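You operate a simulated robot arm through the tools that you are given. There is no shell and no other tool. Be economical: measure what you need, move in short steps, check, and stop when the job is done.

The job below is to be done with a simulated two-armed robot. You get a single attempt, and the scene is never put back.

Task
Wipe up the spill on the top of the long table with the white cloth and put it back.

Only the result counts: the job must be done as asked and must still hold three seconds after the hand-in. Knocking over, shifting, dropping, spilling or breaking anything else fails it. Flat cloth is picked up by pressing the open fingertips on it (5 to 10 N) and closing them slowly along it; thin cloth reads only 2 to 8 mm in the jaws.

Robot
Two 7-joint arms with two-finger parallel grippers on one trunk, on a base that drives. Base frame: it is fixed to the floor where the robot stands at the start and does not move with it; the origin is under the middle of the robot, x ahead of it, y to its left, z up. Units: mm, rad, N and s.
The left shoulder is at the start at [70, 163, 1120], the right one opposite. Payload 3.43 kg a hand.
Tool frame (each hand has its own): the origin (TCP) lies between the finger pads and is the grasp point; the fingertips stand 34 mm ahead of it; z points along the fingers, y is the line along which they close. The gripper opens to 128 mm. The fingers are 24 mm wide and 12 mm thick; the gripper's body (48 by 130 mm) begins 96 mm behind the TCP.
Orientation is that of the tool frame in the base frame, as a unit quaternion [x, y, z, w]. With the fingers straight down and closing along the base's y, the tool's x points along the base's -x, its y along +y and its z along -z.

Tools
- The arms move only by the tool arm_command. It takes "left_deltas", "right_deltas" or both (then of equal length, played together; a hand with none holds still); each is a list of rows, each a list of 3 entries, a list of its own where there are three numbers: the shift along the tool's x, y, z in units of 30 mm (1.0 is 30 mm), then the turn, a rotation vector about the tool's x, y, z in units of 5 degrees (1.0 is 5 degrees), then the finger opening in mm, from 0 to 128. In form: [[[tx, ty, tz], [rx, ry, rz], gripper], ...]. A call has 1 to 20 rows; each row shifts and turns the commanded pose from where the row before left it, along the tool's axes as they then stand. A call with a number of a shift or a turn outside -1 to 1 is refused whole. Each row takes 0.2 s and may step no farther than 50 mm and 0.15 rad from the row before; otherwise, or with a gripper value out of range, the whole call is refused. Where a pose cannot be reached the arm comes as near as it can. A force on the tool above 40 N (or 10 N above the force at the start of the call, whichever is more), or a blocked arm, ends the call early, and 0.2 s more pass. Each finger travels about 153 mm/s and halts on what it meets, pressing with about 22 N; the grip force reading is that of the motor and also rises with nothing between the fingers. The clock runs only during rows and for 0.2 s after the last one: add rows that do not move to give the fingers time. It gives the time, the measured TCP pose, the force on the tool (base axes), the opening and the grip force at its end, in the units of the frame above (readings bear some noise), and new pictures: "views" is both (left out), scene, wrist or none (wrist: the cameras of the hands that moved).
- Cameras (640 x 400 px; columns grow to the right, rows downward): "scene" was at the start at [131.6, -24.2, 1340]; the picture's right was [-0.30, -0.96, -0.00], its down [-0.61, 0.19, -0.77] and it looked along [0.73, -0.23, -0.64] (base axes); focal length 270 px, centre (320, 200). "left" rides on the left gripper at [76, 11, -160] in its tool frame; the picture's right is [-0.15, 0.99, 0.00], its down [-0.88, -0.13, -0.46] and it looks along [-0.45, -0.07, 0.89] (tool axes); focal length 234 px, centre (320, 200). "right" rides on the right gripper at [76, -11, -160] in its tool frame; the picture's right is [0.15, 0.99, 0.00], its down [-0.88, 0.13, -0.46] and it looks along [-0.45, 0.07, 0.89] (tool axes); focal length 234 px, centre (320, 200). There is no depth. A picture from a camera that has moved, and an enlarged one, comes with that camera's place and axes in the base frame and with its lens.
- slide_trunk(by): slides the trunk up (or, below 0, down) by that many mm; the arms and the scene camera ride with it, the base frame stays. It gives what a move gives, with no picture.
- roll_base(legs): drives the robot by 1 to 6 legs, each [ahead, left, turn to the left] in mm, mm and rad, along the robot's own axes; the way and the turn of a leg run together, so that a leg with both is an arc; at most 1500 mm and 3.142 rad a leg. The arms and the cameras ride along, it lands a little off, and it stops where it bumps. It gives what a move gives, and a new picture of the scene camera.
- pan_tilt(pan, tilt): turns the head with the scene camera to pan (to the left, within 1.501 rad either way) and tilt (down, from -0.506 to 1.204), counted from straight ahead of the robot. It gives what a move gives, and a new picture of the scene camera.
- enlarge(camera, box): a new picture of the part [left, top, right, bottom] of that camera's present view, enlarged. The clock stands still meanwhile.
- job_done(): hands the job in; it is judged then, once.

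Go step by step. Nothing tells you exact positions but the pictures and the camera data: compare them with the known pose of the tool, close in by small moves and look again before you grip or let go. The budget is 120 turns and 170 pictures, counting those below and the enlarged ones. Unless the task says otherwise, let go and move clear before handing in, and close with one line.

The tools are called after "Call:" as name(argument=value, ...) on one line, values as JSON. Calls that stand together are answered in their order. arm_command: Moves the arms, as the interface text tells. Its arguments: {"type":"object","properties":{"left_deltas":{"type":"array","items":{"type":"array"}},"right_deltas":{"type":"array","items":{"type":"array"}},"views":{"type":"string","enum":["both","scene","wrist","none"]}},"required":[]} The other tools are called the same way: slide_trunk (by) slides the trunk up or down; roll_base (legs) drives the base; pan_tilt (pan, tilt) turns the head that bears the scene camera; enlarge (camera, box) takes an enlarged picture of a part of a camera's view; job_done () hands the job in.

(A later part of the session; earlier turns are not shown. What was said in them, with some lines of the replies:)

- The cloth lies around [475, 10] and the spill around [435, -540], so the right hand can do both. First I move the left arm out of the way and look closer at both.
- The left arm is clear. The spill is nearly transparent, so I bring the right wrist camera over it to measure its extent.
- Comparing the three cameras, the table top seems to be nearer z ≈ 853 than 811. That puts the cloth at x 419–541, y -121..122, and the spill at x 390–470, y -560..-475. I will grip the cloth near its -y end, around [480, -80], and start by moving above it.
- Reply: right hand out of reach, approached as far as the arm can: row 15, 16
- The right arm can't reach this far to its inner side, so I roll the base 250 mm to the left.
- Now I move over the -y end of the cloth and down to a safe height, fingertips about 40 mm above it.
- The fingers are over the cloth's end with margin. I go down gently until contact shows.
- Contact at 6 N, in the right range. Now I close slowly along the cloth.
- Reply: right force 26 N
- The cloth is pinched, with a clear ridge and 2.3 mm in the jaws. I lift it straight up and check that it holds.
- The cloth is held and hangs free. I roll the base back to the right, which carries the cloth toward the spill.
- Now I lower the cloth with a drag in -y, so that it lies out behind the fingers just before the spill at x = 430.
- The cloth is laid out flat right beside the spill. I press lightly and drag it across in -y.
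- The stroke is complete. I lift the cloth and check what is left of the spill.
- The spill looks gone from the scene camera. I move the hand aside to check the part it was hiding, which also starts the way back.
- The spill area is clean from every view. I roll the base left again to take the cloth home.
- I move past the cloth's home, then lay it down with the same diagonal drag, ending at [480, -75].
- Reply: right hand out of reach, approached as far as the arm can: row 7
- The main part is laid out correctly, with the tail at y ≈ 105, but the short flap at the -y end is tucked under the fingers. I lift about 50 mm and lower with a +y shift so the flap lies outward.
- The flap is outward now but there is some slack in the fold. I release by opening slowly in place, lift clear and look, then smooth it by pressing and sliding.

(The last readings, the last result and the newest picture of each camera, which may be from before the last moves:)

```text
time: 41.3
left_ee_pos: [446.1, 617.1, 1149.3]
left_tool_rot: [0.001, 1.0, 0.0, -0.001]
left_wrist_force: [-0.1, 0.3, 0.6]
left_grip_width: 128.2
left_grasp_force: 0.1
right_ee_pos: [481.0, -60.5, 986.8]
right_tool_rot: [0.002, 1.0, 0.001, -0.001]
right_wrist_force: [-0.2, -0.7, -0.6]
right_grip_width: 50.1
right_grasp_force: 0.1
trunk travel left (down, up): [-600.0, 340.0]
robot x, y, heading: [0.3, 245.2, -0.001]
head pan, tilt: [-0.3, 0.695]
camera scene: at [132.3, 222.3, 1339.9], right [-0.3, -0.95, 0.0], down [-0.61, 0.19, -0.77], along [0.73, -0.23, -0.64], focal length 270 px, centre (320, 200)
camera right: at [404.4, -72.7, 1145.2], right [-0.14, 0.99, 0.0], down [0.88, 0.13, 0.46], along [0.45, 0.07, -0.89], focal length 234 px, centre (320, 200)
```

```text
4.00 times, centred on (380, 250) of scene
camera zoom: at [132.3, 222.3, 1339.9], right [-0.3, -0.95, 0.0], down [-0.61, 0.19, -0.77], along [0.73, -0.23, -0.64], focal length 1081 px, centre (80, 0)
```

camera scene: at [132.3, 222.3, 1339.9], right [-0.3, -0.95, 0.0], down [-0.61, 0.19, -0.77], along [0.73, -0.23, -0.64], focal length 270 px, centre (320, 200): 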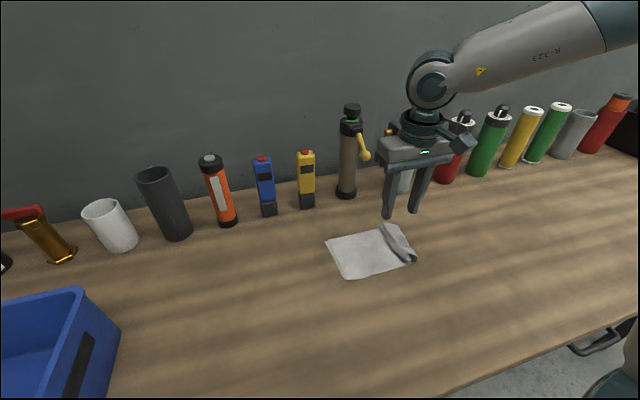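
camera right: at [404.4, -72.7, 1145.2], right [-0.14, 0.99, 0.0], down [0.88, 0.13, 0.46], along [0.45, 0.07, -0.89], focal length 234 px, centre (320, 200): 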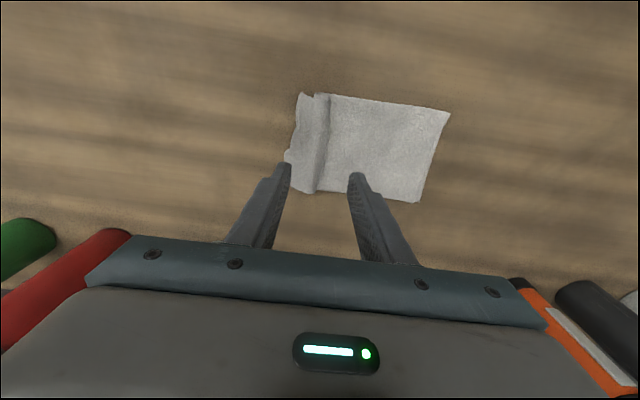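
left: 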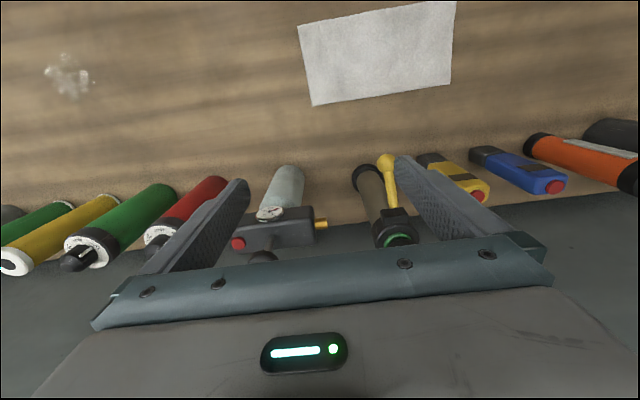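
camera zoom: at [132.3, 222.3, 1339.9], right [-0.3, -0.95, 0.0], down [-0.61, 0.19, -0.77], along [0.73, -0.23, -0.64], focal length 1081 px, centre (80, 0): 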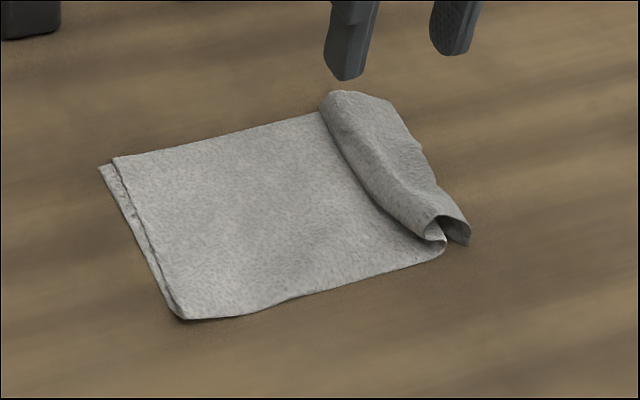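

The cloth is released, but a roll remains at the -y end and the tail is about 37 mm short of its place. I press closed fingertips on the tail and slide +y to pull the slack out.

Call:
arm_command(right_deltas=[[[0, 0.867, 0], [0, 0, 0], 20], [[0, 0.867, 0], [0, 0, 0], 0], [[0, 0.867, 0], [0, 0, 0], 0], [[0, 0.867, 0.3], [0, 0, 0], 0], [[0, 0.867, 0.6], [0, 0, 0], 0], [[0, 0, 0.8], [0, 0, 0], 0], [[0, 0, 0.8], [0, 0, 0], 0], [[0, 0, 0.3], [0, 0, 0], 0], [[0, 0, 0.2], [0, 0, 0], 0], [[0, 0, 0.05], [0, 0, 0], 0], [[0, 0, 0], [0, 0, 0], 0]], views="wrist")

```text
time: 43.7
left_ee_pos: [445.5, 617.1, 1149.2]
left_tool_rot: [0.001, 1.0, 0.001, 0.0]
left_wrist_force: [-0.6, 0.5, 0.4]
left_grip_width: 128.1
left_grasp_force: 0.1
right_ee_pos: [482.5, 70.1, 895.7]
right_tool_rot: [0.001, 1.0, 0.0, 0.0]
right_wrist_force: [-0.7, 1.3, 7.8]
right_grip_width: 0.0
right_grasp_force: 22.1
trunk travel left (down, up): [-600.0, 340.0]
robot x, y, heading: [-1.4, 244.3, -0.007]
head pan, tilt: [-0.3, 0.695]
camera right: at [404.6, 59.2, 1054.5], right [-0.14, 0.99, 0.0], down [0.88, 0.13, 0.46], along [0.45, 0.07, -0.89], focal length 234 px, centre (320, 200)
```

right: 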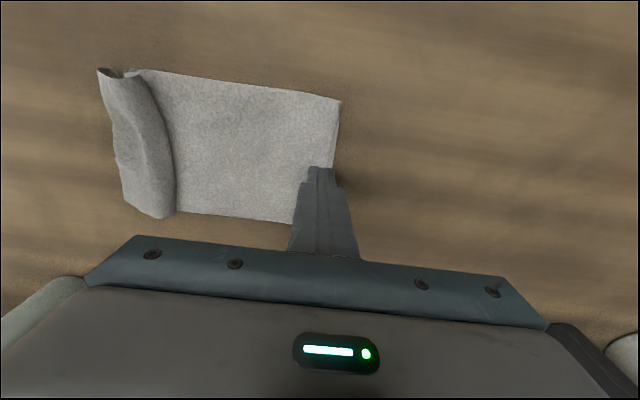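

Contact is 7.8 N on the tail. I slide +y.

Call:
arm_command(right_deltas=[[[0, 0.16, 0], [0, 0, 0], 0], [[0, 0.16, 0], [0, 0, 0], 0], [[0, 0.16, 0], [0, 0, 0], 0], [[0, 0.16, 0], [0, 0, 0], 0], [[0, 0.16, 0], [0, 0, 0], 0], [[0, 0.16, 0], [0, 0, 0], 0], [[0, 0.16, 0], [0, 0, 0], 0], [[0, 0.16, 0], [0, 0, 0], 0], [[0, 0, 0], [0, 0, 0], 0]], views="both")

Call:
enlarge(camera="scene", box=[300, 200, 460, 300])

```text
time: 45.7
left_ee_pos: [445.3, 616.3, 1149.5]
left_tool_rot: [0.002, 1.0, -0.001, 0.0]
left_wrist_force: [-0.4, 0.0, 0.0]
left_grip_width: 127.9
left_grasp_force: 0.1
right_ee_pos: [480.6, 104.0, 895.6]
right_tool_rot: [0.001, 1.0, 0.002, 0.002]
right_wrist_force: [1.2, -5.5, 24.7]
right_grip_width: 0.3
right_grasp_force: 21.7
right hand out of reach, approached as far as the arm can: row 8
trunk travel left (down, up): [-600.0, 340.0]
robot x, y, heading: [-0.8, 247.4, 0.003]
head pan, tilt: [-0.3, 0.695]
camera scene: at [129.9, 222.3, 1340.3], right [-0.3, -0.95, 0.0], down [-0.61, 0.19, -0.77], along [0.73, -0.23, -0.64], focal length 270 px, centre (320, 200)
camera right: at [403.6, 92.0, 1054.2], right [-0.14, 0.99, 0.0], down [0.88, 0.13, 0.46], along [0.45, 0.07, -0.89], focal length 234 px, centre (320, 200)
```

scene: 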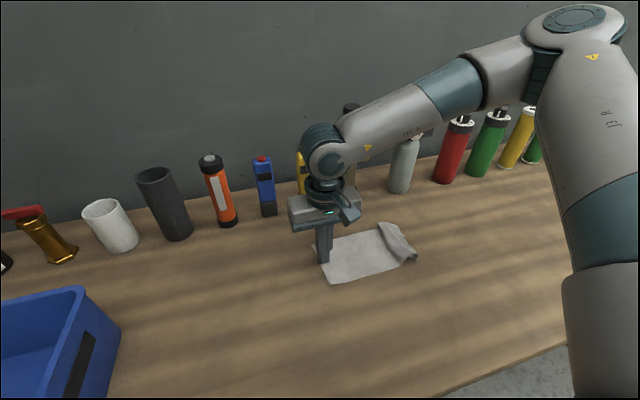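
right: 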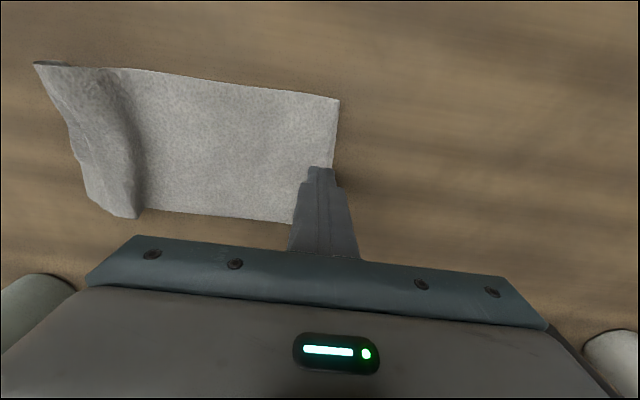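

```text
4.00 times, centred on (380, 250) of scene
camera zoom: at [129.9, 222.3, 1340.3], right [-0.3, -0.95, 0.0], down [-0.61, 0.19, -0.77], along [0.73, -0.23, -0.64], focal length 1081 px, centre (80, 0)
```

zoom: 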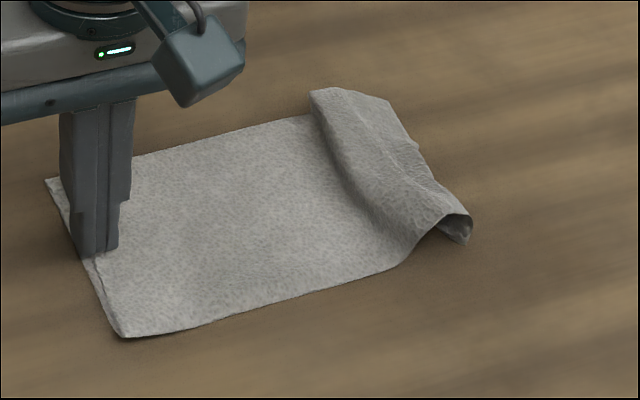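

That unrolled most of it, and the tail is now at about y = 117. Next I do the same at the -y end, pressing on the ridge near its edge and sliding -y.

Call:
arm_command(right_deltas=[[[0, 0, -0.8], [0, 0, 0], 0], [[0, 0, -0.9], [0, 0, 0], 0], [[0, -0.933, -0.3], [0, 0, 0], 0], [[0, -0.933, 0], [0, 0, 0], 0], [[0, -0.933, 0], [0, 0, 0], 0], [[0, -0.933, 0], [0, 0, 0], 0], [[0, -0.933, 0], [0, 0, 0], 0], [[0, -0.933, 0], [0, 0, 0], 0], [[0, -0.933, 0], [0, 0, 0], 0], [[0, 0, 0], [0, 0, 0], 0]], views="both")

Call:
enlarge(camera="scene", box=[300, 200, 460, 300])

```text
time: 47.9
left_ee_pos: [446.6, 618.2, 1148.9]
left_tool_rot: [0.0, 1.0, 0.0, 0.0]
left_wrist_force: [0.6, 0.0, 0.3]
left_grip_width: 127.9
left_grasp_force: 0.1
right_ee_pos: [480.4, -93.4, 955.8]
right_tool_rot: [0.0, 1.0, 0.001, 0.0]
right_wrist_force: [-0.3, 0.3, 0.3]
right_grip_width: 0.1
right_grasp_force: 21.7
trunk travel left (down, up): [-600.0, 340.0]
robot x, y, heading: [1.2, 243.1, -0.004]
head pan, tilt: [-0.3, 0.695]
camera scene: at [132.1, 223.3, 1340.0], right [-0.3, -0.95, 0.0], down [-0.61, 0.19, -0.77], along [0.73, -0.23, -0.64], focal length 270 px, centre (320, 200)
camera right: at [404.1, -103.8, 1113.5], right [-0.14, 0.99, 0.0], down [0.88, 0.13, 0.46], along [0.45, 0.07, -0.89], focal length 234 px, centre (320, 200)
```

scene: 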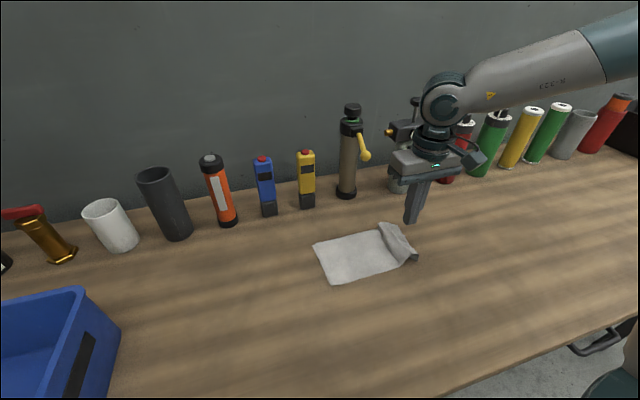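
right: 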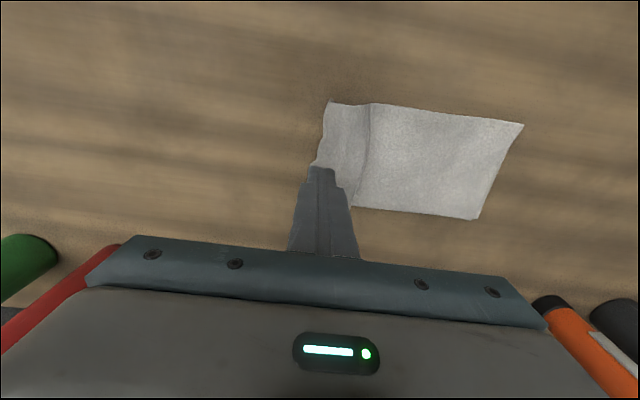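

```text
4.00 times, centred on (380, 250) of scene
camera zoom: at [132.1, 223.3, 1340.0], right [-0.3, -0.95, 0.0], down [-0.61, 0.19, -0.77], along [0.73, -0.23, -0.64], focal length 1081 px, centre (80, 0)
```

zoom: 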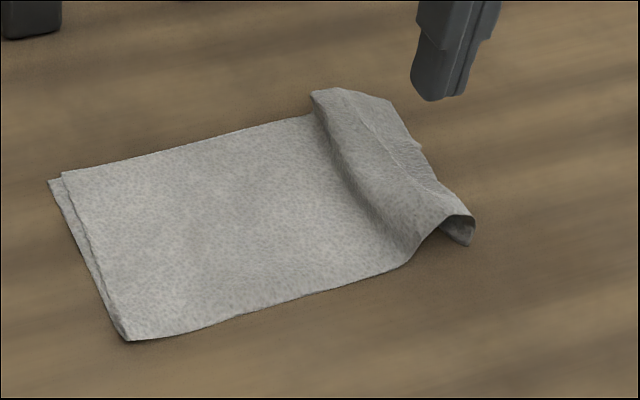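

The -y edge is at about y = -95. I press at y = -83 on the flap and slide 28 mm in -y.

Call:
arm_command(right_deltas=[[[0, 0.35, 0.3], [0, 0, 0], 0], [[0, 0, 0.5], [0, 0, 0], 0], [[0, 0, 0.5], [0, 0, 0], 0], [[0, 0, 0.3], [0, 0, 0], 0], [[0, 0, 0.3], [0, 0, 0], 0], [[0, -0.1, 0.08], [0, 0, 0], 0], [[0, -0.16, 0], [0, 0, 0], 0], [[0, -0.16, 0], [0, 0, 0], 0], [[0, -0.16, 0], [0, 0, 0], 0], [[0, -0.16, 0], [0, 0, 0], 0], [[0, -0.16, 0], [0, 0, 0], 0], [[0, 0, 0], [0, 0, 0], 0]], views="wrist")

Call:
enlarge(camera="scene", box=[300, 200, 460, 300])

```text
time: 50.5
left_ee_pos: [445.4, 617.6, 1149.8]
left_tool_rot: [0.001, 1.0, 0.001, 0.0]
left_wrist_force: [-0.1, -0.6, -0.1]
left_grip_width: 127.8
left_grasp_force: 0.1
right_ee_pos: [480.4, -109.3, 896.5]
right_tool_rot: [0.002, 1.0, -0.001, 0.0]
right_wrist_force: [-0.4, 3.7, 6.5]
right_grip_width: 0.3
right_grasp_force: 22.3
trunk travel left (down, up): [-600.0, 340.0]
robot x, y, heading: [1.6, 245.9, -0.003]
head pan, tilt: [-0.3, 0.695]
camera right: at [403.5, -120.4, 1054.4], right [-0.14, 0.99, 0.0], down [0.88, 0.13, 0.46], along [0.45, 0.07, -0.89], focal length 234 px, centre (320, 200)
```

right: 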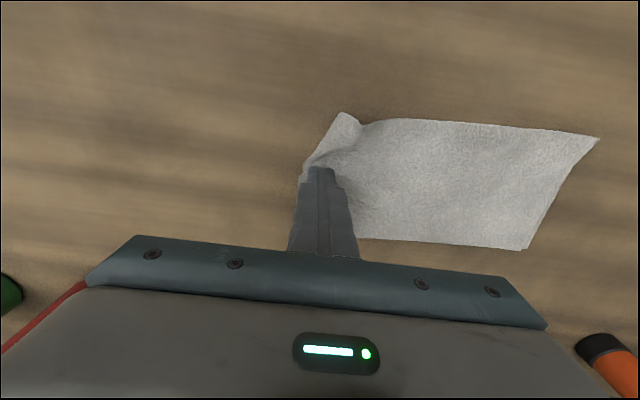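

```text
4.00 times, centred on (380, 250) of scene
camera zoom: at [131.3, 223.4, 1340.0], right [-0.3, -0.95, 0.0], down [-0.61, 0.19, -0.77], along [0.73, -0.23, -0.64], focal length 1081 px, centre (80, 0)
```

zoom: 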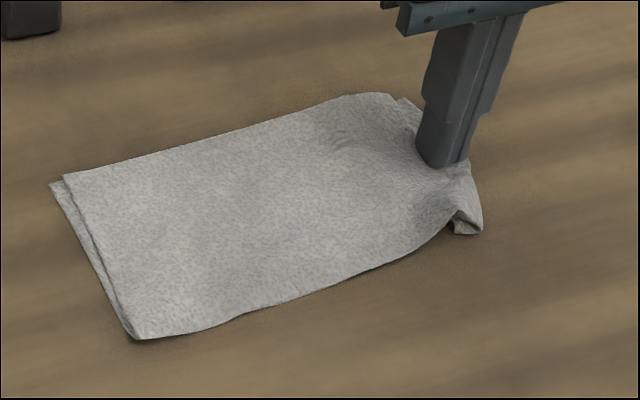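

Nearly flat now. I lift clear and check.

Call:
arm_command(right_deltas=[[[0, 0, -0.3], [0, 0, 0], 0], [[0, 0, -0.9], [0, 0, 0], 0], [[0, 0, -0.9], [0, 0, 0], 0], [[0, 0, -0.9], [0, 0, 0], 0], [[0.5, 0, -0.9], [0, 0, 0], 0], [[0, 0, 0], [0, 0, 0], 0]], views="wrist")

Call:
enlarge(camera="scene", box=[300, 200, 460, 300])

```text
time: 51.9
left_ee_pos: [447.8, 617.0, 1149.8]
left_tool_rot: [0.001, 1.0, 0.0, -0.001]
left_wrist_force: [1.0, 1.2, -1.1]
left_grip_width: 127.9
left_grasp_force: 0.0
right_ee_pos: [466.0, -109.4, 1011.7]
right_tool_rot: [0.002, 1.0, 0.001, 0.0]
right_wrist_force: [0.4, -0.1, -0.3]
right_grip_width: 0.0
right_grasp_force: 21.5
trunk travel left (down, up): [-600.0, 340.0]
robot x, y, heading: [1.0, 245.7, -0.001]
head pan, tilt: [-0.3, 0.695]
camera right: at [390.0, -120.2, 1170.5], right [-0.14, 0.99, 0.0], down [0.88, 0.13, 0.46], along [0.45, 0.07, -0.89], focal length 234 px, centre (320, 200)
```

right: 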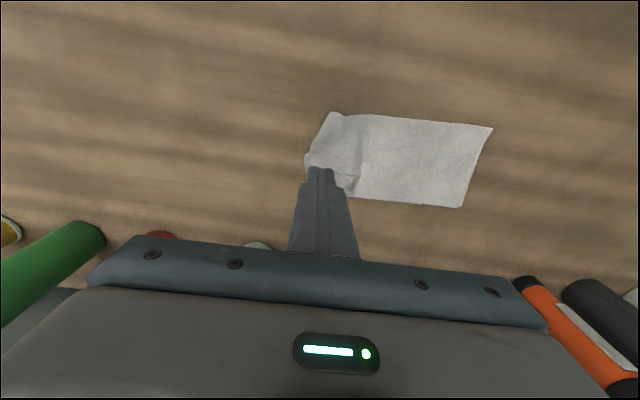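

```text
4.00 times, centred on (380, 250) of scene
camera zoom: at [132.8, 222.4, 1339.9], right [-0.3, -0.95, 0.0], down [-0.61, 0.19, -0.77], along [0.73, -0.23, -0.64], focal length 1081 px, centre (80, 0)
```

zoom: 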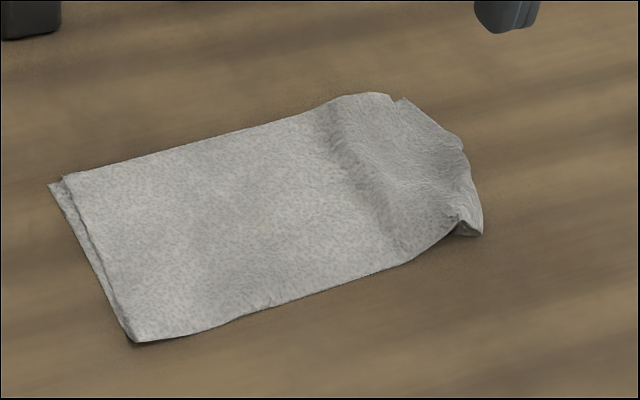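

The cloth lies nearly flat in its original place. I move the hand well clear and take a final look at the table.

Call:
arm_command(right_deltas=[[[0, -0.9, -0.8], [0, 0, 0], 40], [[0, -0.9, -0.8], [0, 0, 0], 40], [[0, -0.9, -0.8], [0, 0, 0], 40], [[0, -0.9, -0.8], [0, 0, 0], 40], [[0, -0.9, -0.8], [0, 0, 0], 40], [[0, 0, 0], [0, 0, 0], 40]], views="both")

```text
time: 53.3
left_ee_pos: [446.6, 617.8, 1148.9]
left_tool_rot: [0.001, 1.0, 0.0, 0.0]
left_wrist_force: [0.3, 0.1, 0.2]
left_grip_width: 127.9
left_grasp_force: 0.1
right_ee_pos: [463.7, -243.5, 1132.5]
right_tool_rot: [0.002, 1.0, 0.001, -0.001]
right_wrist_force: [-0.2, -0.6, -0.7]
right_grip_width: 40.1
right_grasp_force: 0.0
trunk travel left (down, up): [-600.0, 340.0]
robot x, y, heading: [4.4, 243.8, 0.002]
head pan, tilt: [-0.3, 0.695]
camera scene: at [132.0, 222.7, 1340.0], right [-0.3, -0.95, 0.0], down [-0.61, 0.19, -0.77], along [0.73, -0.23, -0.64], focal length 270 px, centre (320, 200)
camera right: at [387.4, -254.3, 1290.7], right [-0.14, 0.99, 0.0], down [0.88, 0.13, 0.46], along [0.45, 0.07, -0.89], focal length 234 px, centre (320, 200)
```

scene: 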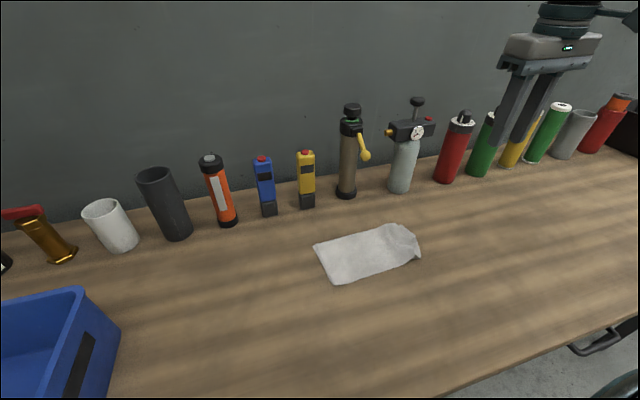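
right: 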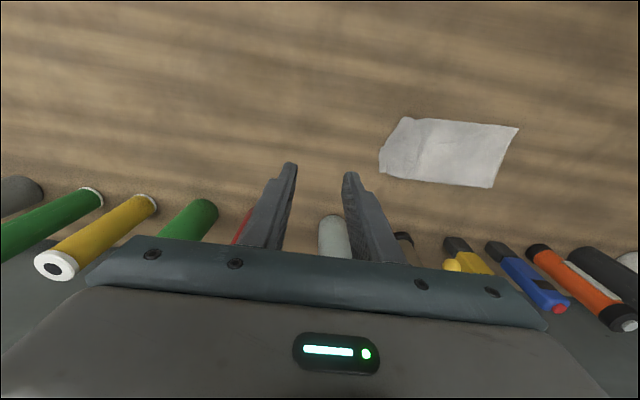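

The table is clean where the spill was, the cloth is back in its place, and nothing else has moved, so I hand in.

Call:
job_done()

```text
The job is handed in.
```

I wiped up the spill with the white cloth and laid the cloth back in its original place, within about 15 mm and with a slightly curled corner at the right end; nothing else was touched, and both hands are clear.
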